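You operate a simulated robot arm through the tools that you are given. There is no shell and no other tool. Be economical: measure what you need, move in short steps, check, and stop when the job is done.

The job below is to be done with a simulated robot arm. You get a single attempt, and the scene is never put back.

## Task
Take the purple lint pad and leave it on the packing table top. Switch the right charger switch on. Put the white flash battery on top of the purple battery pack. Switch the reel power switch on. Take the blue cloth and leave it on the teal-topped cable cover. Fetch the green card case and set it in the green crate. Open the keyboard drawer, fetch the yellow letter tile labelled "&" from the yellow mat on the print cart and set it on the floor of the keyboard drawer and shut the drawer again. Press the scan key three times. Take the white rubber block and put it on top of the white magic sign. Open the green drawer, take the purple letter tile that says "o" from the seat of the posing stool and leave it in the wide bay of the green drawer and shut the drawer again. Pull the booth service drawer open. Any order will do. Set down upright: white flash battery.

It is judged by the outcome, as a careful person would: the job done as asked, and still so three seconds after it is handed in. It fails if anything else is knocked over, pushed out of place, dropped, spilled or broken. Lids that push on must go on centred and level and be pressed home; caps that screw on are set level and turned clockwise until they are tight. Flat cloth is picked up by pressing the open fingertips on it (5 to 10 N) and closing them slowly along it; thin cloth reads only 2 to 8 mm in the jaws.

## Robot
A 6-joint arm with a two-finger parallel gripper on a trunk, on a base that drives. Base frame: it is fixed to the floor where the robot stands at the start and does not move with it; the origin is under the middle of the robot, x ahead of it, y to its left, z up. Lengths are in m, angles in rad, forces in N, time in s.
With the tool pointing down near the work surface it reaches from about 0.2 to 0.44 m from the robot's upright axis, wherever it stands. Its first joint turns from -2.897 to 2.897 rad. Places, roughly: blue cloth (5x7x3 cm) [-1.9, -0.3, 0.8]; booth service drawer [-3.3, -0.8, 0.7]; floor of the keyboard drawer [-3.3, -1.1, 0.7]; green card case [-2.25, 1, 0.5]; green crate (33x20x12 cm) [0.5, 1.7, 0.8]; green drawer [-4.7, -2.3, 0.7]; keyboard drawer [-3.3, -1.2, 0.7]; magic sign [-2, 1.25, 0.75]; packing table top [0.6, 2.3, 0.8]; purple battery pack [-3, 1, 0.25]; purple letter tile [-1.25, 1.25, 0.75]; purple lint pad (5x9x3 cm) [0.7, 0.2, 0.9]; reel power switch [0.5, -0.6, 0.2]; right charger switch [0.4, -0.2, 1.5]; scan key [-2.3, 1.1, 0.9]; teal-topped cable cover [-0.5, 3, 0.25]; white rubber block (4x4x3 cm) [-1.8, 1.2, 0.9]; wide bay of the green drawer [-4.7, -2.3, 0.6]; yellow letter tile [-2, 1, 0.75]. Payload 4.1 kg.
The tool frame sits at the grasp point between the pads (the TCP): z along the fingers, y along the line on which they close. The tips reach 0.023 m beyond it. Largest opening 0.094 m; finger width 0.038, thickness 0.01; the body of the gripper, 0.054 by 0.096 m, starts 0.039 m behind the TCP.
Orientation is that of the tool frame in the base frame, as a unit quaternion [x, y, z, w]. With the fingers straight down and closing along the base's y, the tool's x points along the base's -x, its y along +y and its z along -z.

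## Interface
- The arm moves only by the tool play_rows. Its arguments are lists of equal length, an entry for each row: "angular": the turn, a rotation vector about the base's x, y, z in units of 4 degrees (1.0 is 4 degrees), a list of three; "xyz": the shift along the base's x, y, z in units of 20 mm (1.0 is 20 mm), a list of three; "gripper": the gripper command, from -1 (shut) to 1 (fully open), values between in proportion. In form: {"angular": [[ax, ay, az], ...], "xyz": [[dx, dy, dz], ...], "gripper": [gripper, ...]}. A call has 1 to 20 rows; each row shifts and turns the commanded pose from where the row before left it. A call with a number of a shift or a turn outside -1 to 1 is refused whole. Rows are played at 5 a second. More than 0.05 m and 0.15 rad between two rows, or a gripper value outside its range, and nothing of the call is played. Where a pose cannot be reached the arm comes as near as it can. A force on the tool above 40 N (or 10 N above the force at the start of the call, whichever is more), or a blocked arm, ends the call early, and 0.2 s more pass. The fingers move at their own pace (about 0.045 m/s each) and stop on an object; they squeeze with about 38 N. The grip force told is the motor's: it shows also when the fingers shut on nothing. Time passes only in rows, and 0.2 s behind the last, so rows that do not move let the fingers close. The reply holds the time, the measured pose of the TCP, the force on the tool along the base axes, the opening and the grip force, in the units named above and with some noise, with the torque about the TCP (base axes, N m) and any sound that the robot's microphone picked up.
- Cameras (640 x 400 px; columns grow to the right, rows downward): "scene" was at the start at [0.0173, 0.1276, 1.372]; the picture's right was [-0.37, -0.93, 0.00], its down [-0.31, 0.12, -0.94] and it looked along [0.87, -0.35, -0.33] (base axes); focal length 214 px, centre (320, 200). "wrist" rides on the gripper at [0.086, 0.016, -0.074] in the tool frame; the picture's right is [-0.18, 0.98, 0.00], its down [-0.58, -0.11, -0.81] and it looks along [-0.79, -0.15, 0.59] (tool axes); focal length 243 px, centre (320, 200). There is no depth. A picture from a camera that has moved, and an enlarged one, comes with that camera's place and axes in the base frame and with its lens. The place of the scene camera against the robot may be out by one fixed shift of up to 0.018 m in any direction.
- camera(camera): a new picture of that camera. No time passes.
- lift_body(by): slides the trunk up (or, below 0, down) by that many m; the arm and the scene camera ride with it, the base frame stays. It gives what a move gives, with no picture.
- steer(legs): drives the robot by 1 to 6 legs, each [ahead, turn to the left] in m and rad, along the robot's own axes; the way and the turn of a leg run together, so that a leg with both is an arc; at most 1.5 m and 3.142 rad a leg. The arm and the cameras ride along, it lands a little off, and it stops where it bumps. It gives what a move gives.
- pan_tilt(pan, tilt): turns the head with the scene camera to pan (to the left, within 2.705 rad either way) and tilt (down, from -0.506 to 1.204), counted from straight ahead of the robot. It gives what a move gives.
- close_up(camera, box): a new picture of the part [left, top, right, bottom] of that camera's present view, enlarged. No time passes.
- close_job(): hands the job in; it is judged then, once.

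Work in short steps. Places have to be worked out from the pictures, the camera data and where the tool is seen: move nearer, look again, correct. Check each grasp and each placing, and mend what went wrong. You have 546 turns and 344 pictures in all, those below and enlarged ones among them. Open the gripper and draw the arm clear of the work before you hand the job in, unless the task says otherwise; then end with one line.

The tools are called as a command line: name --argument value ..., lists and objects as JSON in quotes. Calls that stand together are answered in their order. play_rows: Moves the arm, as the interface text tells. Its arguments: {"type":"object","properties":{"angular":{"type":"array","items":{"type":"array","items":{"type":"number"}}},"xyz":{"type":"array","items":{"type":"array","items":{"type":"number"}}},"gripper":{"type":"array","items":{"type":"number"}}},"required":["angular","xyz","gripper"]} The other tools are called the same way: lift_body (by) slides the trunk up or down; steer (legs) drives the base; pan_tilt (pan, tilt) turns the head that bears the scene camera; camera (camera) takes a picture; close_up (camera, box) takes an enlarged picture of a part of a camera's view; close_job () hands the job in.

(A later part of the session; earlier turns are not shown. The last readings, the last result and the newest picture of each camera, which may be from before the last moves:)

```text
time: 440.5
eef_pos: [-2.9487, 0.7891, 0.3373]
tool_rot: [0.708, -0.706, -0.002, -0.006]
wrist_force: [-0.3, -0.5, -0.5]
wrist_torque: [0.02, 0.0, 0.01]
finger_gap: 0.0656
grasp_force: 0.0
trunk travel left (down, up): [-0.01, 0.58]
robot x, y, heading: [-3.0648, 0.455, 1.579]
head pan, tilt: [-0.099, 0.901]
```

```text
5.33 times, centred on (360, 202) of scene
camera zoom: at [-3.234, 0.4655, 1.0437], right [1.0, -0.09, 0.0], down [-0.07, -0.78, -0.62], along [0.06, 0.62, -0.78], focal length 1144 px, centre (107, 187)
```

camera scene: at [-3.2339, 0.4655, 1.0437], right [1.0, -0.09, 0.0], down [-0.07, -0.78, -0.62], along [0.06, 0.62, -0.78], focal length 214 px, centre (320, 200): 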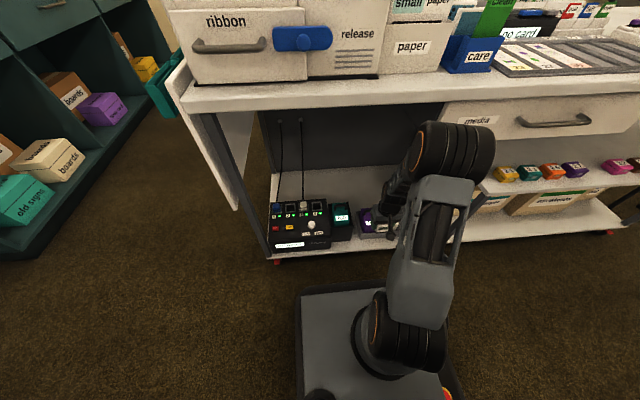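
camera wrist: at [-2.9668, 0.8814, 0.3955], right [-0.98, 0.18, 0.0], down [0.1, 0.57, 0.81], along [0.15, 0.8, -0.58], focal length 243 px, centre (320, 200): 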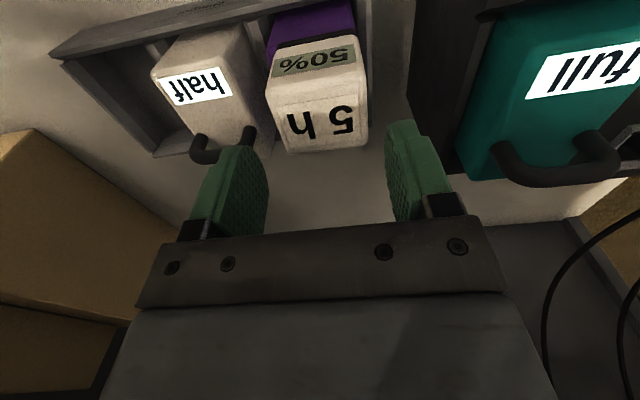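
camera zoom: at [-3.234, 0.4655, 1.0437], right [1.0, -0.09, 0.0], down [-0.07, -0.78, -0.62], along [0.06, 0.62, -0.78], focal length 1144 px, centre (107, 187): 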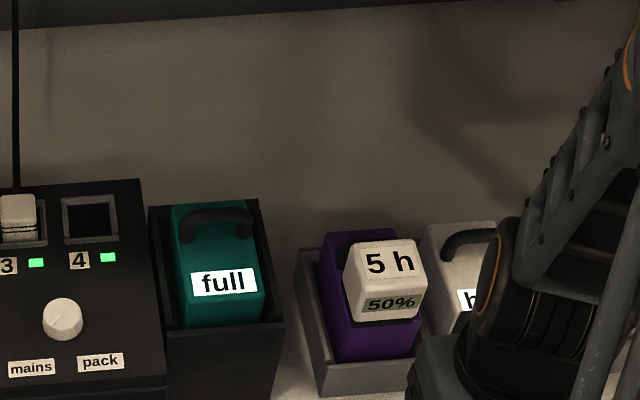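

Battery is upright on the purple pack. Next, the booth drawers to the south: I back off, raise the trunk, turn around and look.

steer --legs '[[-0.2, 0]]'

close_up --camera "scene" --box '[300, 100, 460, 200]'

lift_body --by 0.3

steer --legs '[[0, 3.14]]'

pan_tilt --pan 0.0 --tilt 0.4

camera --camera "scene"

```text
time: 442.1
eef_pos: [-2.9477, 0.59, 0.3378]
tool_rot: [0.708, -0.706, -0.001, -0.006]
wrist_force: [0.6, -1.2, -0.2]
wrist_torque: [0.02, -0.01, -0.01]
finger_gap: 0.0659
grasp_force: 0.2
trunk travel left (down, up): [-0.01, 0.58]
robot x, y, heading: [-3.0637, 0.256, 1.575]
head pan, tilt: [-0.099, 0.901]
```

```text
4.00 times, centred on (380, 150) of scene
camera zoom: at [-3.2327, 0.2652, 1.0437], right [1.0, -0.09, 0.0], down [-0.07, -0.78, -0.62], along [0.06, 0.62, -0.78], focal length 858 px, centre (80, 400)
```

zoom: 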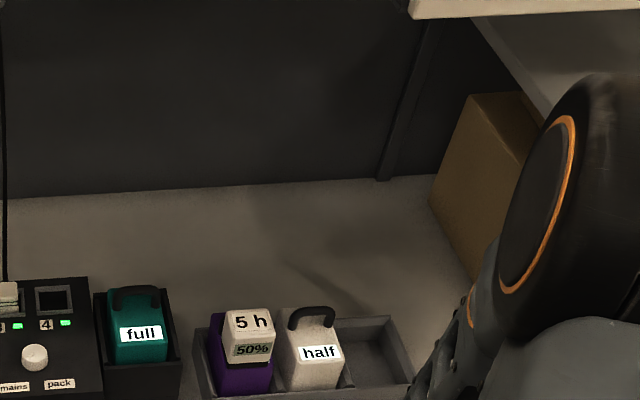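

```text
time: 445.1
eef_pos: [-2.9478, 0.5902, 0.637]
tool_rot: [0.708, -0.706, -0.002, -0.007]
wrist_force: [0.6, -0.1, 0.9]
wrist_torque: [0.02, 0.0, -0.01]
finger_gap: 0.0659
grasp_force: 0.1
trunk travel left (down, up): [-0.31, 0.28]
robot x, y, heading: [-3.0635, 0.2549, 1.579]
head pan, tilt: [-0.099, 0.901]
```

```text
time: 452.8
eef_pos: [-3.1885, -0.076, 0.6364]
tool_rot: [0.714, 0.7, -0.007, 0.001]
wrist_force: [-0.3, -0.1, 0.6]
wrist_torque: [-0.03, -0.02, -0.02]
finger_gap: 0.066
grasp_force: 0.1
trunk travel left (down, up): [-0.31, 0.28]
robot x, y, heading: [-3.0657, 0.2586, -1.589]
head pan, tilt: [-0.099, 0.901]
```

```text
time: 453.7
eef_pos: [-3.1881, -0.0773, 0.6377]
tool_rot: [0.714, 0.701, -0.007, 0.002]
wrist_force: [0.6, 0.4, 0.0]
wrist_torque: [0.02, -0.04, 0.02]
finger_gap: 0.0659
grasp_force: 0.0
trunk travel left (down, up): [-0.31, 0.28]
robot x, y, heading: [-3.0647, 0.2562, -1.586]
head pan, tilt: [0.0, 0.4]
```

```text
192 pictures are left
camera scene: at [-2.9078, 0.216, 1.3867], right [-1.0, 0.02, 0.0], down [0.01, 0.39, -0.92], along [-0.01, -0.92, -0.39], focal length 214 px, centre (320, 200)
```

scene: 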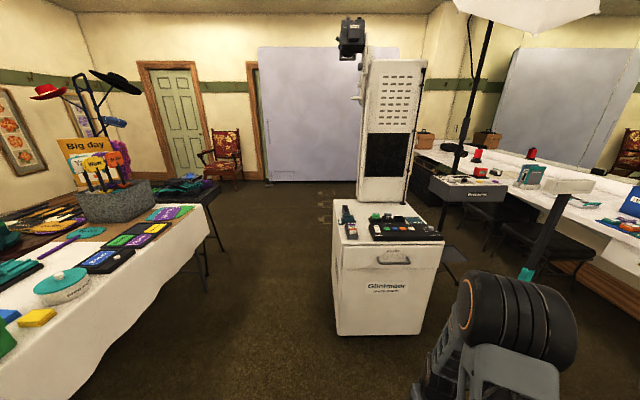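

close_up --camera "scene" --box '[320, 190, 480, 290]'

camera --camera "wrist"

```text
4.00 times, centred on (400, 240) of scene
camera zoom: at [-2.9078, 0.216, 1.3867], right [-1.0, 0.02, 0.0], down [0.01, 0.39, -0.92], along [-0.01, -0.92, -0.39], focal length 858 px, centre (0, 40)
```

zoom: 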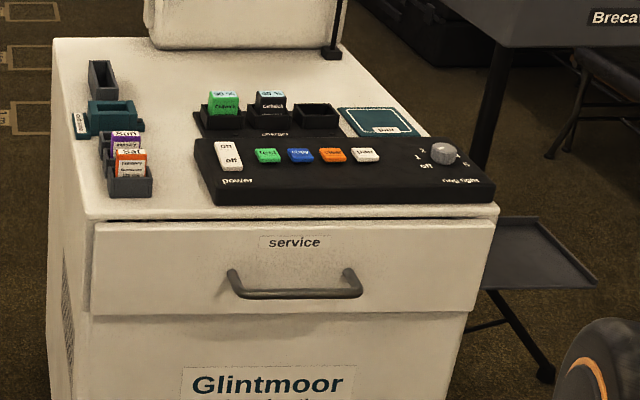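

```text
190 pictures are left
camera wrist: at [-3.171, 0.0095, 0.7098], right [0.98, -0.2, -0.01], down [-0.11, -0.57, 0.81], along [-0.17, -0.8, -0.58], focal length 243 px, centre (320, 200)
```

wrist: 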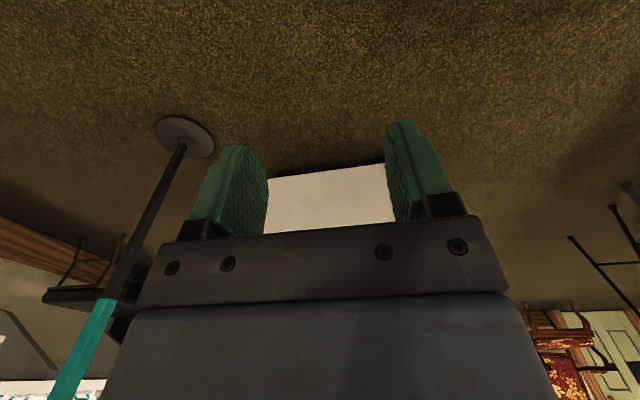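

The service drawer has a horizontal bar handle near (-3.27,-0.62,0.70). I'll grip it with the tool horizontal and the jaws closing vertically: yaw −90° then tilt 90° forward.

play_rows --angular '[[0, 0, -1], [0, 0, -1], [0, 0, -1], [0, 0, -1], [0, 0, -1], [0, 0, -1], [0, 0, -1], [0, 0, -1], [0, 0, -1], [0, 0, -1], [0, 0, -1], [0, 0, -1], [0, 0, -1], [0, 0, -1], [0, 0, -1], [0, 0, -1], [0, 0, -1], [0, 0, -1], [0, 0, -1], [0, 0, -1]]' --xyz '[[0, -0.3, 0], [0, -0.3, 0], [0, -0.3, 0], [0, -0.3, 0], [0, -0.3, 0], [0, 0, 0], [0, 0, 0], [0, 0, 0], [0, 0, 0], [0, 0, 0], [0, 0, 0], [0, 0, 0], [0, 0, 0], [0, 0, 0], [0, 0, 0], [0, 0, 0], [0, 0, 0], [0, 0, 0], [0, 0, 0], [0, 0, 0]]' --gripper '[0.4, 0.4, 0.4, 0.4, 0.4, 0.4, 0.4, 0.4, 0.4, 0.4, 0.4, 0.4, 0.4, 0.4, 0.4, 0.4, 0.4, 0.4, 0.4, 0.4]'

play_rows --angular '[[0, 0, -1], [0, 0, -1], [0, 0, -0.3], [-1, 0, 0], [-1, 0, 0], [-1, 0, 0], [-1, 0, 0], [-1, 0, 0], [-1, 0, 0], [-1, 0, 0], [-1, 0, 0], [-1, 0, 0], [-1, 0, 0], [-1, 0, 0], [-1, 0, 0], [-1, 0, 0]]' --xyz '[[0, 0, 0], [0, 0, 0], [0, 0, 0], [0, -0.5, 0], [0, -0.5, 0], [0, -0.5, 0], [0, -0.5, 0], [0, -0.5, 0], [0, -0.5, 0], [0, 0, 0], [0, 0, 0], [0, 0, 0], [0, 0, 0], [0, 0, 0], [0, 0, 0], [0, 0, 0]]' --gripper '[0.4, 0.4, 0.4, 0.4, 0.4, 0.4, 0.4, 0.4, 0.4, 0.4, 0.4, 0.4, 0.4, 0.4, 0.4, 0.4]'

camera --camera "wrist"

```text
time: 457.9
eef_pos: [-3.1883, -0.1069, 0.636]
tool_rot: [0.997, 0.077, -0.006, -0.003]
wrist_force: [0.2, -0.6, 0.3]
wrist_torque: [0.0, 0.03, -0.01]
finger_gap: 0.0658
grasp_force: 0.0
trunk travel left (down, up): [-0.31, 0.28]
robot x, y, heading: [-3.0626, 0.2538, -1.589]
head pan, tilt: [0.0, 0.4]
```

```text
time: 461.3
eef_pos: [-3.1771, -0.1403, 0.6343]
tool_rot: [0.948, 0.005, 0.025, 0.318]
wrist_force: [-0.2, -0.6, 0.2]
wrist_torque: [0.0, -0.02, 0.0]
finger_gap: 0.0655
grasp_force: 0.1
out of reach, approached as far as the arm can: row 6, 7, 8, 9, 11
trunk travel left (down, up): [-0.31, 0.28]
robot x, y, heading: [-3.0626, 0.2554, -1.586]
head pan, tilt: [0.0, 0.4]
```

```text
189 pictures are left
camera wrist: at [-3.0953, -0.1067, 0.7085], right [-0.19, -0.79, 0.58], down [-0.62, 0.56, 0.55], along [-0.76, -0.26, -0.6], focal length 243 px, centre (320, 200)
```

wrist: 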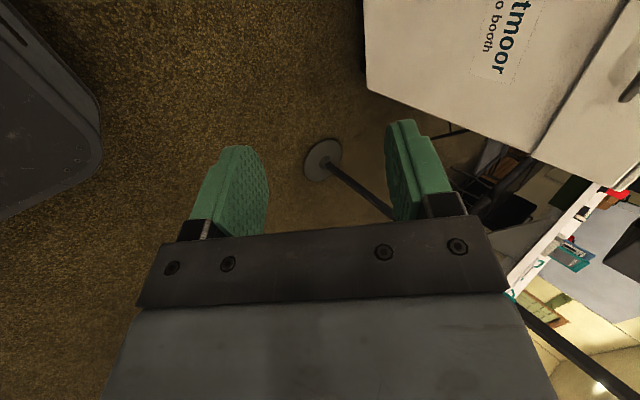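

The tilt stalled at ~37° (fold too tight). I extend further forward first, then continue.

play_rows --angular '[[0, 0, 0], [0, 0, 0], [0, 0, 0], [0, 0, 0], [0, 0, 0], [0, 0, 0], [0, 0, 0], [0, 0, 0], [0, 0, 0]]' --xyz '[[0, -1, 0.3], [0, -1, 0.3], [0, -1, 0.3], [0, -1, 0.3], [0, -1, 0.3], [0, -1, 0.3], [0, -1, 0.3], [0, -1, 0.3], [0, 0, 0]]' --gripper '[0.4, 0.4, 0.4, 0.4, 0.4, 0.4, 0.4, 0.4, 0.4]'

```text
time: 463.3
eef_pos: [-3.1755, -0.2995, 0.6827]
tool_rot: [0.948, 0.005, 0.027, 0.317]
wrist_force: [0.5, -0.2, -0.8]
wrist_torque: [-0.02, -0.01, 0.02]
finger_gap: 0.066
grasp_force: 0.1
trunk travel left (down, up): [-0.31, 0.28]
robot x, y, heading: [-3.0677, 0.256, -1.587]
head pan, tilt: [0.0, 0.4]
```

play_rows --angular '[[-1, 0, 0], [-1, 0, 0], [-1, 0, 0], [-1, 0, 0], [-1, 0, 0], [-1, 0, 0], [-1, 0, 0], [-1, 0, 0], [-1, 0, 0], [-1, 0, 0], [-1, 0, 0], [-1, 0, 0], [-1, 0, 0]]' --xyz '[[0, 0, 0], [0, 0, 0], [0, 0, 0], [0, 0, 0], [0, 0, 0], [0, 0, 0], [0, 0, 0], [0, 0, 0], [0, 0, 0], [0, 0, 0], [0, 0, 0], [0, 0, 0], [0, 0, 0]]' --gripper '[0.4, 0.4, 0.4, 0.4, 0.4, 0.4, 0.4, 0.4, 0.4, 0.4, 0.4, 0.4, 0.4]'

camera --camera "wrist"

camera --camera "scene"

```text
time: 466.1
eef_pos: [-3.1765, -0.3006, 0.6852]
tool_rot: [0.712, 0.016, 0.021, 0.701]
wrist_force: [0.1, -0.5, -0.3]
wrist_torque: [-0.02, 0.0, 0.01]
finger_gap: 0.0657
grasp_force: 0.0
trunk travel left (down, up): [-0.31, 0.28]
robot x, y, heading: [-3.0667, 0.2547, -1.587]
head pan, tilt: [0.0, 0.4]
```

```text
188 pictures are left
camera wrist: at [-3.0953, -0.222, 0.7024], right [-0.19, -0.03, 0.98], down [-0.62, 0.78, -0.1], along [-0.76, -0.63, -0.16], focal length 243 px, centre (320, 200)
```

wrist: 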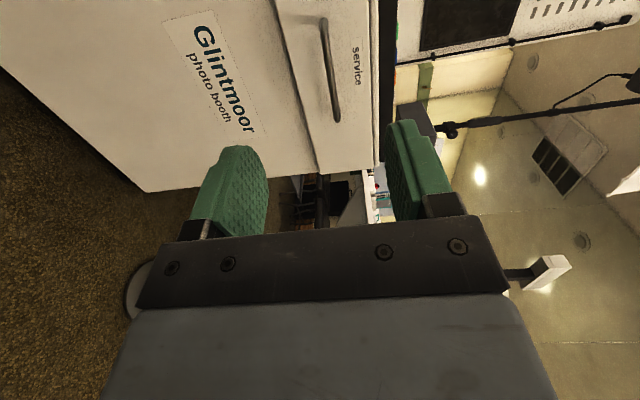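

```text
187 pictures are left
camera scene: at [-2.9077, 0.216, 1.3868], right [-1.0, 0.02, 0.0], down [0.01, 0.39, -0.92], along [-0.01, -0.92, -0.39], focal length 214 px, centre (320, 200)
```

scene: 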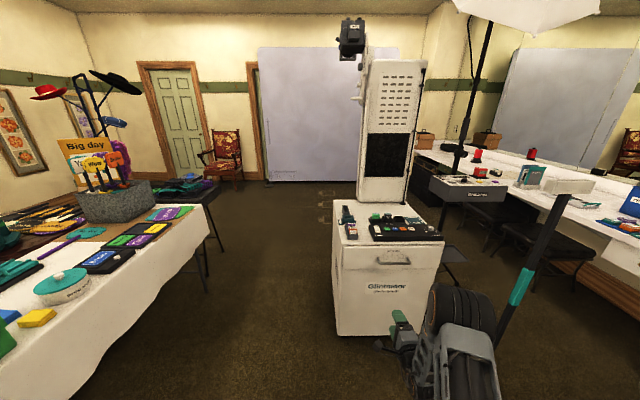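

Tool is horizontal. The bar triangulates to z≈0.6745, y≈-0.66, x −3.21…−3.37. I shift to x=-3.29, z=0.675 and drive forward.

play_rows --angular '[[0, 0, 0], [0, 0, 0], [0, 0, 0], [0, 0, 0], [0, 0, 0], [0, 0, 0], [0, 0, 0]]' --xyz '[[-0.95, 0, -0.1], [-0.95, 0, -0.1], [-0.95, 0, -0.1], [-0.95, 0, -0.1], [-0.95, 0, -0.1], [-0.95, 0, 0], [0, 0, 0]]' --gripper '[0.4, 0.4, 0.4, 0.4, 0.4, 0.4, 0.4]'

steer --legs '[[0.27, 0]]'

camera --camera "wrist"

```text
time: 467.7
eef_pos: [-3.2918, -0.3004, 0.6741]
tool_rot: [0.713, 0.016, 0.021, 0.701]
wrist_force: [-1.7, 0.2, -0.1]
wrist_torque: [-0.02, 0.01, 0.02]
finger_gap: 0.0659
grasp_force: 0.0
trunk travel left (down, up): [-0.31, 0.28]
robot x, y, heading: [-3.063, 0.2554, -1.587]
head pan, tilt: [0.0, 0.4]
```

```text
time: 469.6
eef_pos: [-3.2923, -0.5703, 0.6729]
tool_rot: [0.713, 0.018, 0.021, 0.7]
wrist_force: [-0.1, -0.2, -0.4]
wrist_torque: [-0.04, -0.04, 0.01]
finger_gap: 0.066
grasp_force: 0.1
trunk travel left (down, up): [-0.31, 0.28]
robot x, y, heading: [-3.07, -0.0155, -1.583]
head pan, tilt: [0.0, 0.4]
```

```text
186 pictures are left
camera wrist: at [-3.2121, -0.4915, 0.6922], right [-0.19, -0.03, 0.98], down [-0.62, 0.77, -0.1], along [-0.76, -0.63, -0.16], focal length 243 px, centre (320, 200)
```

wrist: 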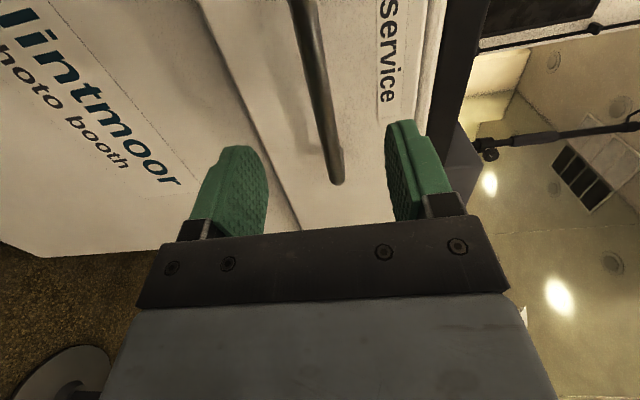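

Bar lies between the fingers. I advance 78 mm.

play_rows --angular '[[0, 0, 0], [0, 0, 0], [0, 0, 0], [0, 0, 0], [0, 0, 0]]' --xyz '[[0, -1, 0], [0, -1, 0], [0, -1, 0], [0, -0.7, 0], [0, -0.2, 0]]' --gripper '[0.4, 0.4, 0.4, 0.4, 0.4]'

camera --camera "wrist"

```text
time: 470.8
eef_pos: [-3.2938, -0.6479, 0.6744]
tool_rot: [0.713, 0.017, 0.022, 0.701]
wrist_force: [1.3, 3.7, 1.0]
wrist_torque: [-0.23, 0.06, -0.02]
finger_gap: 0.0662
grasp_force: 0.3
trunk travel left (down, up): [-0.31, 0.28]
robot x, y, heading: [-3.0706, -0.012, -1.584]
head pan, tilt: [0.0, 0.4]
```

```text
185 pictures are left
camera wrist: at [-3.2123, -0.5694, 0.6919], right [-0.19, -0.03, 0.98], down [-0.62, 0.77, -0.1], along [-0.76, -0.63, -0.16], focal length 243 px, centre (320, 200)
```

wrist: 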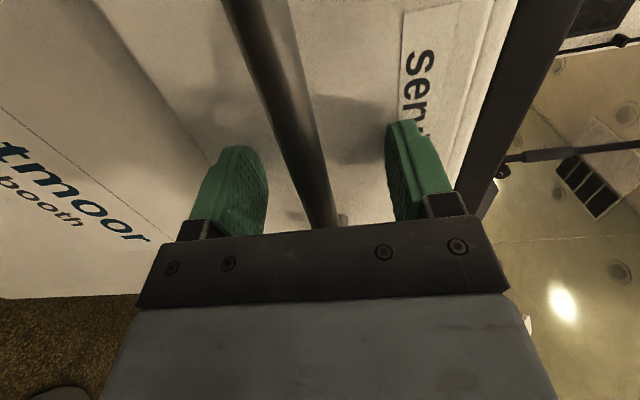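

Tips just touch the drawer face; bar is between the jaws. Close.

play_rows --angular '[[0, 0, 0], [0, 0, 0], [0, 0, 0], [0, 0, 0], [0, 0, 0]]' --xyz '[[0, 0.2, 0], [0, 0, 0], [0, 0, 0], [0, 0, 0], [0, 0, 0]]' --gripper '[0.4, -1, -1, -1, -1]'

```text
time: 472.0
eef_pos: [-3.2936, -0.6442, 0.6745]
tool_rot: [0.712, 0.018, 0.022, 0.701]
wrist_force: [0.3, -0.1, 4.8]
wrist_torque: [0.03, 1.03, -0.02]
finger_gap: 0.0131
grasp_force: 41.8
trunk travel left (down, up): [-0.31, 0.28]
robot x, y, heading: [-3.0645, -0.0173, -1.581]
head pan, tilt: [0.0, 0.4]
```

Bar gripped. Pull with the arm first.

play_rows --angular '[[0, 0, 0], [0, 0, 0], [0, 0, 0], [0, 0, 0], [0, 0, 0], [0, 0, 0], [0, 0, 0], [0, 0, 0]]' --xyz '[[0, 0.3, 0], [0, 0.6, 0], [0, 0.8, 0], [0, 0.8, 0], [0, 0.8, 0], [0, 0.8, 0], [0, 0.8, 0], [0, 0, 0]]' --gripper '[-1, -1, -1, -1, -1, -1, -1, -1]'

camera --camera "scene"

```text
time: 473.8
eef_pos: [-3.2935, -0.5455, 0.6744]
tool_rot: [0.712, 0.017, 0.022, 0.701]
wrist_force: [-1.5, 0.5, 12.6]
wrist_torque: [0.11, 1.26, -0.55]
finger_gap: 0.0127
grasp_force: 44.9
trunk travel left (down, up): [-0.31, 0.28]
robot x, y, heading: [-3.0676, -0.0142, -1.579]
head pan, tilt: [0.0, 0.4]
```

```text
184 pictures are left
camera scene: at [-2.9111, -0.052, 1.3868], right [-1.0, 0.01, 0.0], down [0.0, 0.39, -0.92], along [-0.01, -0.92, -0.39], focal length 214 px, centre (320, 200)
```

scene: 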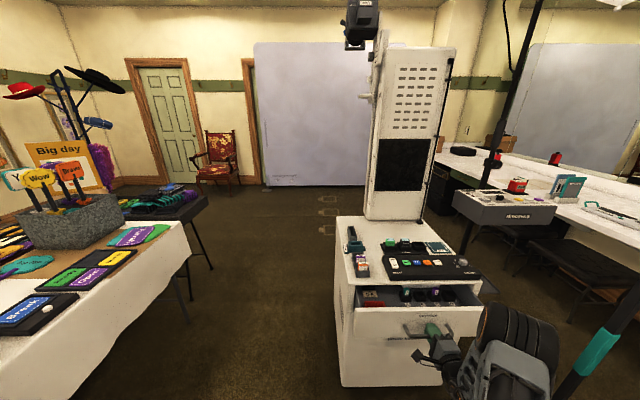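

Drawer is opening. Pull further.

play_rows --angular '[[0, 0, 0], [0, 0, 0], [0, 0, 0], [0, 0, 0], [0, 0, 0], [0, 0, 0]]' --xyz '[[0, 0.8, 0], [0, 0.8, 0], [0, 0.8, 0], [0, 0.8, 0], [0, 0.8, 0], [0, 0, 0]]' --gripper '[-1, -1, -1, -1, -1, -1]'

camera --camera "scene"

```text
time: 475.2
eef_pos: [-3.2936, -0.4648, 0.6748]
tool_rot: [0.712, 0.017, 0.021, 0.701]
wrist_force: [-2.7, 1.4, 17.5]
wrist_torque: [0.17, 1.18, 0.2]
finger_gap: 0.013
grasp_force: 44.9
trunk travel left (down, up): [-0.31, 0.28]
robot x, y, heading: [-3.0699, -0.016, -1.582]
head pan, tilt: [0.0, 0.4]
```

```text
183 pictures are left
camera scene: at [-2.9111, -0.0518, 1.3868], right [-1.0, 0.01, 0.0], down [0.0, 0.39, -0.92], along [-0.01, -0.92, -0.39], focal length 214 px, centre (320, 200)
```

scene: 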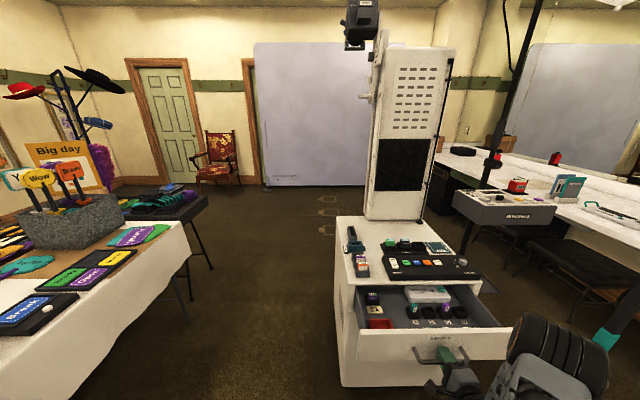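

Still moving freely (opened 0.18 m); I pull a little more by driving back.

steer --legs '[[-0.08, 0]]'

camera --camera "scene"

```text
time: 476.3
eef_pos: [-3.2922, -0.3856, 0.6752]
tool_rot: [0.713, 0.017, 0.02, 0.701]
wrist_force: [-9.9, -1.8, 18.0]
wrist_torque: [0.24, 1.06, 0.14]
finger_gap: 0.0128
grasp_force: 45.5
trunk travel left (down, up): [-0.31, 0.28]
robot x, y, heading: [-3.068, 0.0652, -1.586]
head pan, tilt: [0.0, 0.4]
```

```text
182 pictures are left
camera scene: at [-2.9107, 0.0276, 1.3869], right [-1.0, 0.01, 0.0], down [0.01, 0.39, -0.92], along [-0.01, -0.92, -0.39], focal length 214 px, centre (320, 200)
```

scene: 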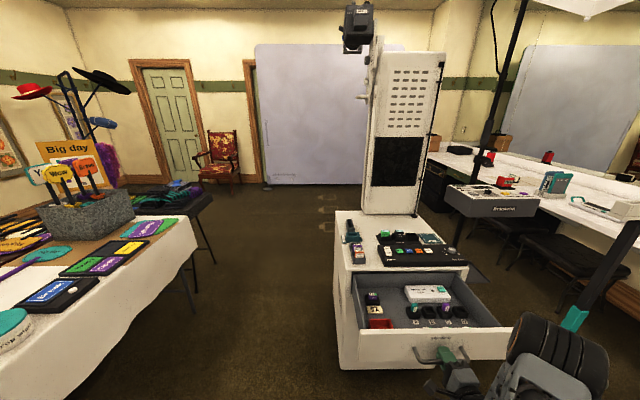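

Drawer open by 0.26 m — plenty. Release and back away.

play_rows --angular '[[0, 0, 0], [0, 0, 0], [0, 0, 0], [0, 0, 0], [0, 0, 0], [0, 0, 0], [0, 0, 0], [0, 0, 0]]' --xyz '[[0, 0, 0], [0, 0, 0], [0, 0, 0], [0, 0.8, 0], [0, 0.8, 0], [0, 0.8, 0], [0, 0.8, 0], [0, 0, 0]]' --gripper '[0.2, 0.5, 0.5, 0.5, 0.5, 0.5, 0.5, 0.5]'

steer --legs '[[-0.2, 0]]'

camera --camera "scene"

```text
time: 478.1
eef_pos: [-3.2937, -0.322, 0.6757]
tool_rot: [0.712, 0.016, 0.02, 0.702]
wrist_force: [-0.3, 0.4, 0.7]
wrist_torque: [-0.02, 0.02, 0.0]
finger_gap: 0.0701
grasp_force: 0.1
trunk travel left (down, up): [-0.31, 0.28]
robot x, y, heading: [-3.0649, 0.0665, -1.588]
head pan, tilt: [0.0, 0.4]
```

```text
time: 479.7
eef_pos: [-3.2911, -0.1205, 0.6743]
tool_rot: [0.713, 0.017, 0.021, 0.701]
wrist_force: [0.0, -0.1, -0.4]
wrist_torque: [0.0, 0.0, 0.0]
finger_gap: 0.0706
grasp_force: 0.1
trunk travel left (down, up): [-0.31, 0.28]
robot x, y, heading: [-3.0685, 0.2652, -1.582]
head pan, tilt: [0.0, 0.4]
```

```text
181 pictures are left
camera scene: at [-2.9079, 0.2277, 1.3868], right [-1.0, 0.01, 0.0], down [0.01, 0.39, -0.92], along [-0.01, -0.92, -0.39], focal length 214 px, centre (320, 200)
```

scene: 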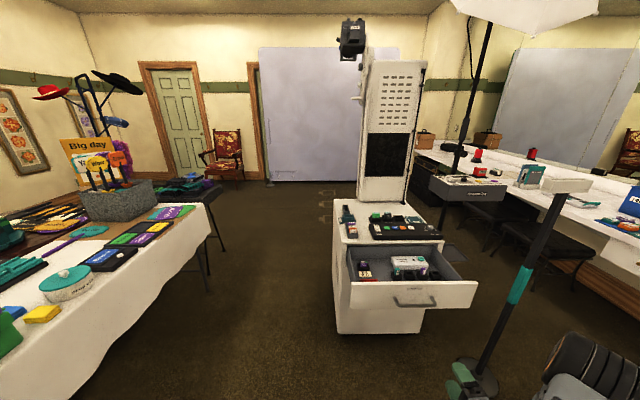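

Service drawer is open. Restore the tool to pointing down, then drive round to the other side of the booth for the keyboard drawer.

play_rows --angular '[[1, 0, 0], [1, 0, 0], [1, 0, 0], [1, 0, 0], [1, 0, 0], [1, 0, 0], [1, 0, 0], [1, 0, 0], [1, 0, 0], [1, 0, 0], [1, 0, 0], [1, 0, 0], [1, 0, 0], [1, 0, 0], [1, 0, 0], [1, 0, 0], [1, 0, 0], [1, 0, 0], [1, 0, 0], [1, 0, 0]]' --xyz '[[0.3, 0, 0.5], [0.3, 0, 0.5], [0.3, 0, 0.5], [0.3, 0, 0.5], [0.3, 0, 0.5], [0.3, 0, 0.5], [0.3, 0, 0.5], [0.3, 0, 0.5], [0.3, 0, 0.5], [0.3, 0, 0.5], [0, 0, 0], [0, 0, 0], [0, 0, 0], [0, 0, 0], [0, 0, 0], [0, 0, 0], [0, 0, 0], [0, 0, 0], [0, 0, 0], [0, 0, 0]]' --gripper '[0.5, 0.5, 0.5, 0.5, 0.5, 0.5, 0.5, 0.5, 0.5, 0.5, 0.5, 0.5, 0.5, 0.5, 0.5, 0.5, 0.5, 0.5, 0.5, 0.5]'

```text
time: 483.9
eef_pos: [-3.2311, -0.121, 0.7743]
tool_rot: [0.997, 0.0, 0.026, 0.078]
wrist_force: [-0.2, 0.2, 0.5]
wrist_torque: [0.01, 0.0, 0.01]
finger_gap: 0.0704
grasp_force: 0.1
trunk travel left (down, up): [-0.31, 0.28]
robot x, y, heading: [-3.0649, 0.2666, -1.582]
head pan, tilt: [0.0, 0.4]
```

play_rows --angular '[[1, 0.3, 0], [1, 0.3, 0], [0.24, 0.14, 0]]' --xyz '[[0, 0, 0], [0, 0, 0], [0, 0, 0]]' --gripper '[0.5, 0.5, 0.5]'

lift_body --by 0.2

steer --legs '[[0, 0.8], [0.6, 0], [0, -0.79], [1.4, 0], [0.45, 0]]'

pan_tilt --pan -2.0 --tilt 0.4

camera --camera "scene"

```text
time: 484.7
eef_pos: [-3.2305, -0.1216, 0.7755]
tool_rot: [1.0, -0.001, 0.001, 0.0]
wrist_force: [0.5, 0.2, -0.3]
wrist_torque: [-0.05, -0.03, 0.01]
finger_gap: 0.0706
grasp_force: 0.0
trunk travel left (down, up): [-0.31, 0.28]
robot x, y, heading: [-3.0625, 0.2656, -1.583]
head pan, tilt: [0.0, 0.4]
```

```text
time: 486.9
eef_pos: [-3.2299, -0.1222, 0.9745]
tool_rot: [1.0, -0.001, 0.002, 0.001]
wrist_force: [0.1, 0.4, 0.1]
wrist_torque: [0.0, 0.01, 0.0]
finger_gap: 0.0706
grasp_force: 0.1
trunk travel left (down, up): [-0.51, 0.08]
robot x, y, heading: [-3.0641, 0.2659, -1.583]
head pan, tilt: [0.0, 0.4]
```

```text
time: 503.3
eef_pos: [-2.8012, -2.4062, 0.9741]
tool_rot: [1.0, 0.005, 0.001, 0.001]
wrist_force: [-0.1, 0.0, -0.4]
wrist_torque: [0.01, 0.03, -0.04]
finger_gap: 0.0707
grasp_force: 0.0
trunk travel left (down, up): [-0.51, 0.08]
robot x, y, heading: [-2.6427, -2.0178, -1.567]
head pan, tilt: [0.0, 0.4]
```

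```text
time: 505.3
eef_pos: [-2.8012, -2.4049, 0.9747]
tool_rot: [1.0, 0.006, 0.001, 0.0]
wrist_force: [-0.6, -0.7, -0.7]
wrist_torque: [0.01, -0.01, -0.01]
finger_gap: 0.0707
grasp_force: 0.1
trunk travel left (down, up): [-0.51, 0.08]
robot x, y, heading: [-2.6394, -2.0139, -1.569]
head pan, tilt: [-2.0, 0.4]
```

```text
180 pictures are left
camera scene: at [-2.5673, -1.9203, 1.5867], right [0.41, 0.91, 0.0], down [0.35, -0.16, -0.92], along [-0.84, 0.38, -0.39], focal length 214 px, centre (320, 200)
```

scene: 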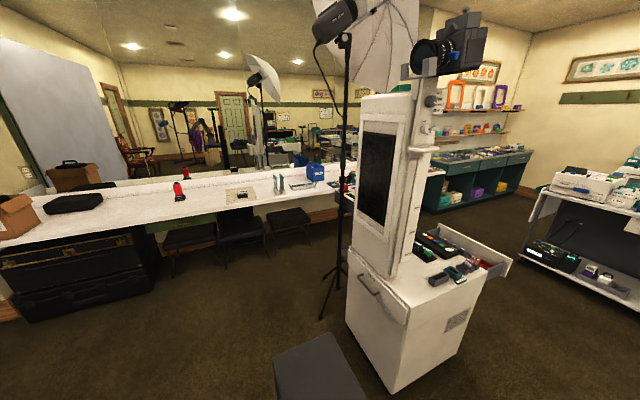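

The keyboard drawer handle is on the booth's south face at ≈(-3.30,-1.27,0.68). I drive to face it.

steer --legs '[[0, -1.571], [0.74, 0], [0, -1.571]]'

lift_body --by -0.2

pan_tilt --pan 0.0 --tilt 0.5

camera --camera "scene"

```text
time: 516.9
eef_pos: [-3.2266, -1.6244, 0.9747]
tool_rot: [-0.013, 1.0, 0.002, -0.002]
wrist_force: [0.4, -0.3, 1.4]
wrist_torque: [-0.01, 0.0, 0.02]
finger_gap: 0.0703
grasp_force: 0.1
trunk travel left (down, up): [-0.51, 0.08]
robot x, y, heading: [-3.3849, -2.0139, 1.583]
head pan, tilt: [-2.0, 0.4]
```

```text
time: 519.1
eef_pos: [-3.2277, -1.6247, 0.7753]
tool_rot: [-0.012, 1.0, 0.001, -0.001]
wrist_force: [0.5, -0.2, -0.3]
wrist_torque: [-0.01, 0.01, 0.0]
finger_gap: 0.0705
grasp_force: 0.2
trunk travel left (down, up): [-0.31, 0.28]
robot x, y, heading: [-3.3822, -2.0186, 1.589]
head pan, tilt: [-2.0, 0.4]
```

```text
time: 521.0
eef_pos: [-3.2262, -1.6232, 0.7749]
tool_rot: [-0.013, 1.0, 0.001, 0.0]
wrist_force: [0.4, 0.3, -0.1]
wrist_torque: [0.03, 0.01, -0.01]
finger_gap: 0.0702
grasp_force: 0.1
trunk travel left (down, up): [-0.31, 0.28]
robot x, y, heading: [-3.3797, -2.0167, 1.586]
head pan, tilt: [0.0, 0.499]
```

```text
179 pictures are left
camera scene: at [-3.5582, -1.9918, 1.3776], right [1.0, 0.01, 0.0], down [0.01, -0.48, -0.88], along [-0.01, 0.88, -0.48], focal length 214 px, centre (320, 200)
```

scene: 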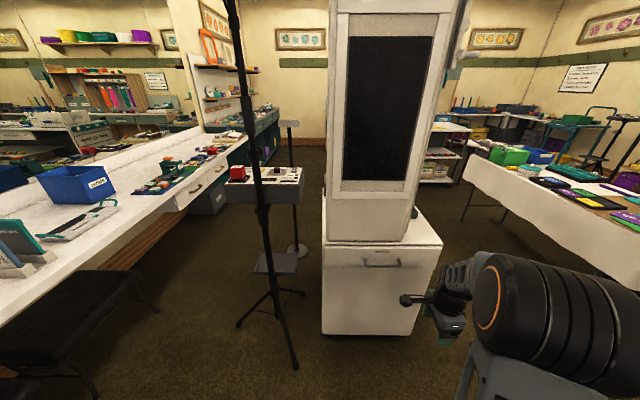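

I back up 0.1, extend the arm to 0.555 ahead, and tilt the tool forward.

steer --legs '[[-0.1, 0]]'

play_rows --angular '[[0, 0, 0], [0, 0, 0], [0, 0, 0], [0, 0, 0], [0, 0, 0], [0, 0, 0], [0, 0, 0], [0, 0, 0], [1, 0, 0], [1, 0, 0], [1, 0, 0], [1, 0, 0], [1, 0, 0], [1, 0, 0], [1, 0, 0], [1, 0, 0], [1, 0, 0], [1, 0, 0]]' --xyz '[[-0.5, 1, 0], [-0.5, 1, 0], [-0.5, 1, 0], [-0.5, 1, 0], [-0.5, 1, 0], [-0.5, 1, 0], [-0.5, 1, 0], [0, 1, 0], [0, 0, -0.5], [0, 0, -0.5], [0, 0, -0.5], [0, 0, -0.5], [0, 0, -0.5], [0, 0, -0.5], [0, 0, -0.5], [0, 0, -0.5], [0, 0, -0.3], [0, 0, 0]]' --gripper '[0.5, 0.5, 0.5, 0.5, 0.5, 0.5, 0.5, 0.5, 0.5, 0.5, 0.5, 0.5, 0.5, 0.5, 0.5, 0.5, 0.5, 0.5]'

play_rows --angular '[[1, 0, 0], [1, 0, 0], [1, 0, 0], [1, 0, 0], [1, 0, 0], [1, 0, 0], [1, 0, 0], [1, 0, 0], [1, 0, 0], [1, 0, 0], [1, 0, 0], [1, 0, 0], [0.5, 0, 0]]' --xyz '[[0, 0, 0], [0, 0, 0], [0, 0, 0], [0, 0, 0], [0, 0, 0], [0, 0, 0], [0, 0, 0], [0, 0, 0], [0, 0, 0], [0, 0, 0], [0, 0, 0], [0, 0, 0], [0, 0, 0]]' --gripper '[0.5, 0.5, 0.5, 0.5, 0.5, 0.5, 0.5, 0.5, 0.5, 0.5, 0.5, 0.5, 0.5]'

camera --camera "wrist"

close_up --camera "scene" --box '[300, 220, 460, 320]'

```text
time: 522.2
eef_pos: [-3.2262, -1.7247, 0.7743]
tool_rot: [-0.013, 1.0, 0.001, -0.001]
wrist_force: [0.2, 0.7, 0.5]
wrist_torque: [-0.03, 0.0, 0.0]
finger_gap: 0.0704
grasp_force: 0.0
trunk travel left (down, up): [-0.31, 0.28]
robot x, y, heading: [-3.3843, -2.1169, 1.582]
head pan, tilt: [0.0, 0.499]
```

```text
time: 526.0
eef_pos: [-3.3056, -1.5618, 0.7046]
tool_rot: [-0.021, 0.963, 0.269, -0.021]
wrist_force: [0.3, -0.1, 0.1]
wrist_torque: [0.01, -0.02, -0.01]
finger_gap: 0.0701
grasp_force: 0.0
out of reach, approached as far as the arm can: row 15, 16, 17, 18
trunk travel left (down, up): [-0.31, 0.28]
robot x, y, heading: [-3.3801, -2.1173, 1.58]
head pan, tilt: [0.0, 0.499]
```

```text
time: 528.8
eef_pos: [-3.3085, -1.5626, 0.7035]
tool_rot: [-0.034, 0.781, 0.623, -0.021]
wrist_force: [0.1, -0.4, 0.4]
wrist_torque: [0.03, 0.01, -0.02]
finger_gap: 0.0708
grasp_force: 0.1
out of reach, approached as far as the arm can: row 1, 2
trunk travel left (down, up): [-0.31, 0.28]
robot x, y, heading: [-3.3811, -2.1189, 1.586]
head pan, tilt: [0.0, 0.499]
```

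```text
178 pictures are left
camera wrist: at [-3.3902, -1.6393, 0.7359], right [0.16, 0.23, 0.96], down [0.64, -0.76, 0.08], along [0.75, 0.6, -0.27], focal length 243 px, centre (320, 200)
```

wrist: 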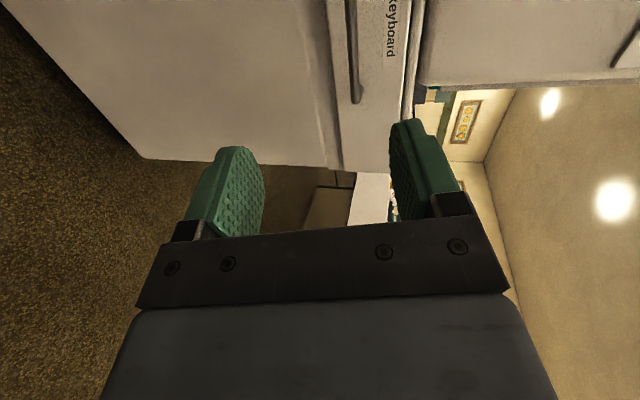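

```text
4.00 times, centred on (380, 270) of scene
camera zoom: at [-3.5568, -2.092, 1.3776], right [1.0, 0.01, 0.0], down [0.01, -0.48, -0.88], along [-0.01, 0.88, -0.48], focal length 858 px, centre (80, -80)
```

zoom: 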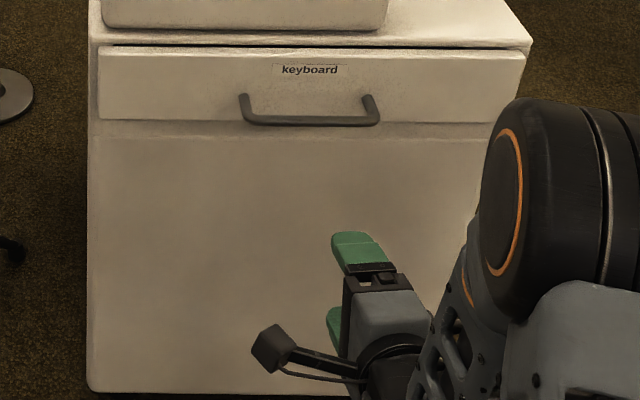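

Handle bar at y≈-1.307, z≈0.678, x centre −3.29. I finish the tilt and align.

play_rows --angular '[[0.8, 0.06, -0.28], [0.8, 0.06, -0.28], [0.8, 0.06, -0.28], [0.8, 0.06, -0.27], [0, 0, 0]]' --xyz '[[0.2, 0, -0.3], [0.2, 0, -0.3], [0.25, 0, -0.3], [0.25, 0, -0.35], [0, 0, 0]]' --gripper '[0.5, 0.5, 0.5, 0.5, 0.5]'

steer --legs '[[0.18, 0]]'

camera --camera "wrist"

```text
time: 530.0
eef_pos: [-3.2903, -1.5643, 0.6796]
tool_rot: [-0.001, 0.709, 0.705, 0.0]
wrist_force: [-0.6, 0.7, 0.5]
wrist_torque: [-0.01, -0.04, -0.03]
finger_gap: 0.0708
grasp_force: 0.2
trunk travel left (down, up): [-0.31, 0.28]
robot x, y, heading: [-3.3832, -2.1174, 1.586]
head pan, tilt: [0.0, 0.499]
```

```text
time: 531.5
eef_pos: [-3.294, -1.3835, 0.6785]
tool_rot: [-0.001, 0.709, 0.705, 0.0]
wrist_force: [-0.9, 0.0, 0.0]
wrist_torque: [0.0, 0.01, -0.01]
finger_gap: 0.0705
grasp_force: 0.0
trunk travel left (down, up): [-0.31, 0.28]
robot x, y, heading: [-3.3824, -1.9356, 1.585]
head pan, tilt: [0.0, 0.499]
```

```text
176 pictures are left
camera wrist: at [-3.3808, -1.4581, 0.6954], right [0.18, 0.01, 0.98], down [0.58, -0.81, -0.1], along [0.79, 0.59, -0.15], focal length 243 px, centre (320, 200)
```

wrist: 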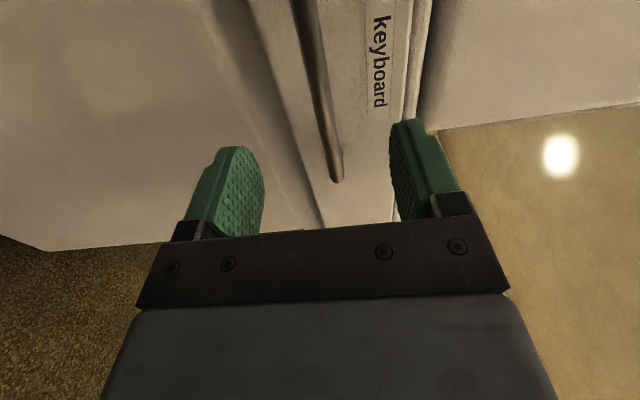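

play_rows --angular '[[0, 0, 0], [0, 0, 0], [0, 0, 0], [0, 0, 0], [0, 0, 0], [0, 0, 0]]' --xyz '[[0, 1, 0], [0, 1, 0], [0, 1, 0], [0, 0.3, 0], [0, 0.2, 0], [0, 0.2, 0]]' --gripper '[0.5, 0.5, 0.5, 0.5, 0.5, 0.5]'

camera --camera "wrist"

```text
time: 532.9
eef_pos: [-3.2805, -1.3118, 0.6793]
tool_rot: [-0.004, 0.71, 0.704, -0.003]
wrist_force: [-0.5, 0.1, -0.1]
wrist_torque: [-0.02, -0.01, -0.05]
finger_gap: 0.0708
grasp_force: 0.1
out of reach, approached as far as the arm can: row 2, 3
trunk travel left (down, up): [-0.31, 0.28]
robot x, y, heading: [-3.3843, -1.9355, 1.587]
head pan, tilt: [0.0, 0.499]
```

```text
175 pictures are left
camera wrist: at [-3.3674, -1.3876, 0.6958], right [0.18, 0.01, 0.98], down [0.59, -0.8, -0.1], along [0.79, 0.6, -0.15], focal length 243 px, centre (320, 200)
```

wrist: 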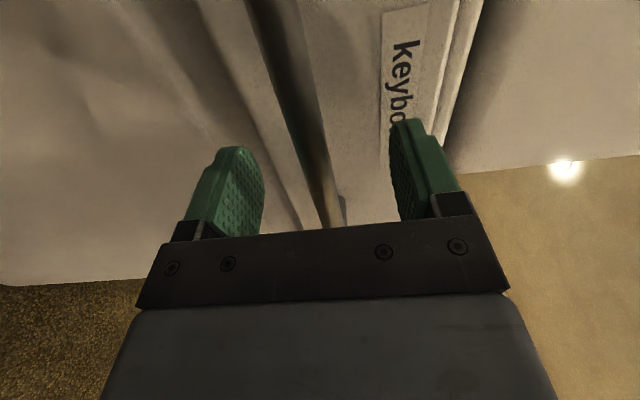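

Bar is between the jaws. Close and pull.

play_rows --angular '[[0, 0, 0], [0, 0, 0], [0, 0, 0], [0, 0, 0], [0, 0, 0]]' --xyz '[[0, 0, 0], [0, 0, 0], [0, 0, 0], [0, 0, 0], [0, 0, 0]]' --gripper '[-1, -1, -1, -1, -1]'

play_rows --angular '[[0, 0, 0], [0, 0, 0], [0, 0, 0], [0, 0, 0], [0, 0, 0], [0, 0, 0], [0, 0, 0], [0, 0, 0]]' --xyz '[[0, -0.3, 0], [0, -0.6, 0], [0, -0.8, 0], [0, -0.8, 0], [0, -0.8, 0], [0, -0.8, 0], [0, -0.8, 0], [0, 0, 0]]' --gripper '[-1, -1, -1, -1, -1, -1, -1, -1]'

camera --camera "scene"

```text
time: 534.1
eef_pos: [-3.2809, -1.3118, 0.6806]
tool_rot: [-0.004, 0.708, 0.706, -0.003]
wrist_force: [-0.2, -0.3, 3.2]
wrist_torque: [0.02, 0.27, 0.04]
finger_gap: 0.0126
grasp_force: 45.2
trunk travel left (down, up): [-0.31, 0.28]
robot x, y, heading: [-3.3817, -1.9316, 1.587]
head pan, tilt: [0.0, 0.499]
```

```text
time: 535.9
eef_pos: [-3.2806, -1.4088, 0.6795]
tool_rot: [0.002, 0.708, 0.707, 0.002]
wrist_force: [30.6, 1.9, 11.9]
wrist_torque: [0.02, 0.08, -0.39]
finger_gap: 0.0128
grasp_force: 45.4
trunk travel left (down, up): [-0.31, 0.28]
robot x, y, heading: [-3.3843, -1.9347, 1.588]
head pan, tilt: [0.0, 0.499]
```

```text
174 pictures are left
camera scene: at [-3.5569, -1.9118, 1.378], right [1.0, 0.01, 0.0], down [0.0, -0.48, -0.88], along [-0.01, 0.88, -0.48], focal length 214 px, centre (320, 200)
```

scene: 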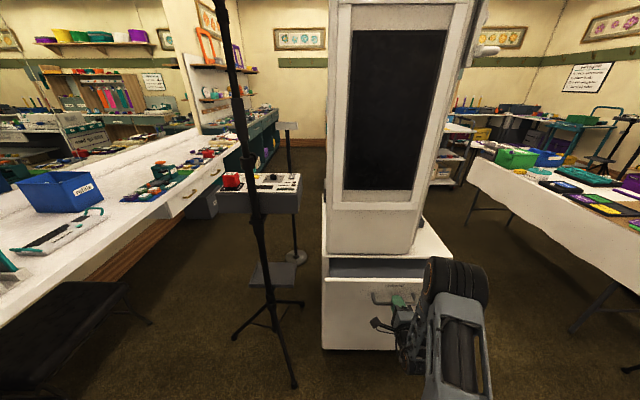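

It opens. I relieve the sideways strain (+13 mm in x) and pull further by driving back.

play_rows --angular '[[0, 0, 0], [0, 0, 0], [0, 0, 0]]' --xyz '[[0.35, 0, 0], [0.3, 0, 0], [0, 0, 0]]' --gripper '[-1, -1, -1]'

steer --legs '[[-0.16, 0]]'

camera --camera "scene"

```text
time: 536.6
eef_pos: [-3.2807, -1.4082, 0.6803]
tool_rot: [-0.01, 0.708, 0.706, -0.009]
wrist_force: [-13.1, -1.7, 9.5]
wrist_torque: [0.06, 0.02, 0.55]
finger_gap: 0.0128
grasp_force: 44.9
trunk travel left (down, up): [-0.31, 0.28]
robot x, y, heading: [-3.3824, -1.9367, 1.599]
head pan, tilt: [0.0, 0.499]
stopped in row 3: the force on the tool passed its limit (the readings are from after the stop); the commanded pose is now the measured one
```

```text
time: 537.7
eef_pos: [-3.2796, -1.4925, 0.681]
tool_rot: [-0.012, 0.709, 0.705, -0.012]
wrist_force: [-2.3, -2.8, 5.3]
wrist_torque: [-0.01, 0.01, -0.47]
finger_gap: 0.0128
grasp_force: 45.3
trunk travel left (down, up): [-0.31, 0.28]
robot x, y, heading: [-3.3814, -2.0199, 1.603]
head pan, tilt: [0.0, 0.499]
stopped in leg 1: the force on the tool passed its limit (the readings are from after the stop); the commanded pose is now the measured one
```

```text
173 pictures are left
camera scene: at [-3.5577, -1.9994, 1.3776], right [1.0, 0.03, 0.0], down [0.01, -0.48, -0.88], along [-0.03, 0.88, -0.48], focal length 214 px, centre (320, 200)
```

scene: 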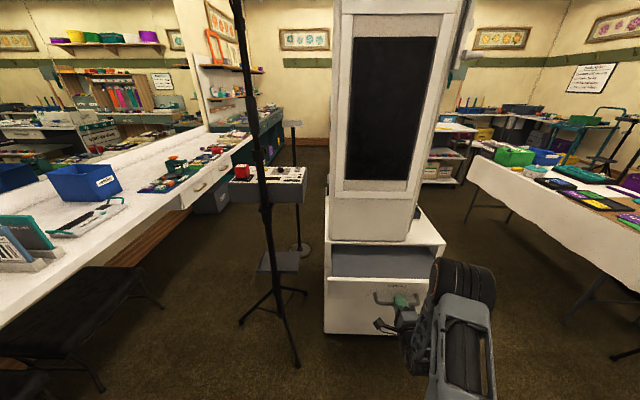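

play_rows --angular '[[0, 0, 0], [0, 0, 0], [0, 0, 0], [0, 0, 0], [0, 0, 0]]' --xyz '[[0, -0.5, 0], [0, -0.8, 0], [0, -0.8, 0], [0, -0.8, 0], [0, 0, 0]]' --gripper '[-1, -1, -1, -1, -1]'

close_up --camera "scene" --box '[300, 200, 500, 325]'

```text
time: 539.0
eef_pos: [-3.2806, -1.5459, 0.6803]
tool_rot: [-0.015, 0.707, 0.707, -0.013]
wrist_force: [-3.2, 11.3, -4.6]
wrist_torque: [-0.02, 0.3, -0.84]
finger_gap: 0.0127
grasp_force: 44.8
trunk travel left (down, up): [-0.31, 0.28]
robot x, y, heading: [-3.3806, -2.0216, 1.598]
head pan, tilt: [0.0, 0.499]
stopped in row 5: the force on the tool passed its limit (the readings are from after the stop); the commanded pose is now the measured one
```

```text
3.20 times, centred on (400, 262) of scene
camera zoom: at [-3.5576, -1.9972, 1.3773], right [1.0, 0.03, 0.0], down [0.02, -0.48, -0.88], along [-0.03, 0.88, -0.48], focal length 686 px, centre (64, 0)
```

zoom: 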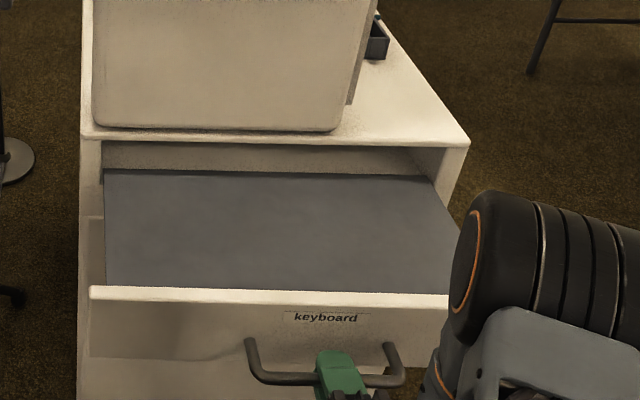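

Fully open (0.23 m). Release and back off, then look at the green drawer nearby.

play_rows --angular '[[0, 0, 0], [0, 0, 0], [0, 0, 0], [0, 0, 0], [0, 0, 0], [0, 0, 0], [0, 0, 0]]' --xyz '[[0, 0.1, 0], [0, 0, 0], [0, 0, 0], [0, -0.8, 0], [0, -0.8, 0], [0, -0.8, 0], [0, 0, 0]]' --gripper '[0, 0.5, 0.5, 0.5, 0.5, 0.5, 0.5]'

steer --legs '[[-0.15, -0.03]]'

pan_tilt --pan 1.5 --tilt 0.5

camera --camera "scene"

```text
time: 540.6
eef_pos: [-3.2797, -1.5949, 0.6799]
tool_rot: [-0.014, 0.706, 0.708, -0.013]
wrist_force: [0.0, 0.3, 0.1]
wrist_torque: [0.03, 0.0, 0.0]
finger_gap: 0.0704
grasp_force: 0.0
trunk travel left (down, up): [-0.31, 0.28]
robot x, y, heading: [-3.3813, -2.02, 1.603]
head pan, tilt: [0.0, 0.499]
```

```text
time: 542.0
eef_pos: [-3.2649, -1.7475, 0.681]
tool_rot: [-0.004, 0.707, 0.707, -0.003]
wrist_force: [0.9, -0.3, -0.4]
wrist_torque: [0.03, 0.01, -0.04]
finger_gap: 0.0707
grasp_force: 0.0
trunk travel left (down, up): [-0.31, 0.28]
robot x, y, heading: [-3.3807, -2.168, 1.574]
head pan, tilt: [0.0, 0.499]
```

```text
time: 543.5
eef_pos: [-3.2651, -1.7479, 0.6801]
tool_rot: [-0.004, 0.706, 0.708, -0.003]
wrist_force: [1.5, 0.5, -0.1]
wrist_torque: [0.01, 0.0, -0.02]
finger_gap: 0.0706
grasp_force: 0.1
trunk travel left (down, up): [-0.31, 0.28]
robot x, y, heading: [-3.3767, -2.1695, 1.572]
head pan, tilt: [1.499, 0.499]
```

```text
171 pictures are left
camera scene: at [-3.6448, -2.2283, 1.3776], right [0.07, 1.0, 0.0], down [0.48, -0.03, -0.88], along [-0.88, 0.06, -0.48], focal length 214 px, centre (320, 200)
```

scene: 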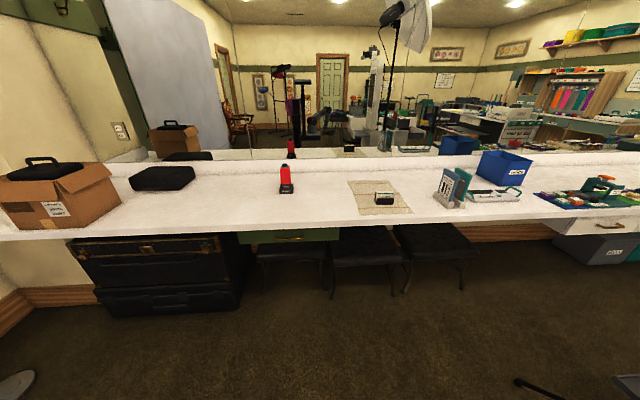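

close_up --camera "scene" --box '[210, 180, 410, 305]'

```text
3.20 times, centred on (310, 242) of scene
camera zoom: at [-3.6448, -2.2283, 1.3776], right [0.07, 1.0, 0.0], down [0.48, -0.03, -0.88], along [-0.88, 0.06, -0.48], focal length 686 px, centre (352, 64)
```

zoom: 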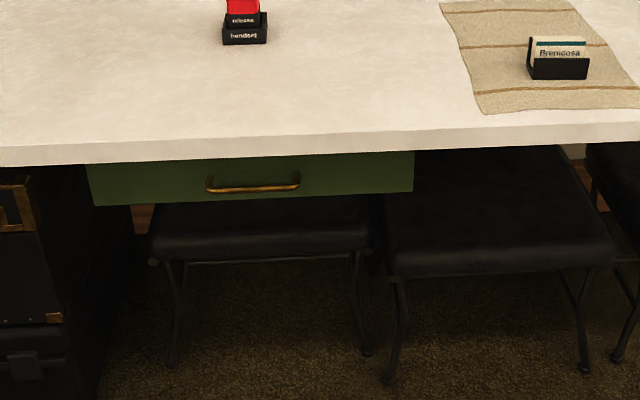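

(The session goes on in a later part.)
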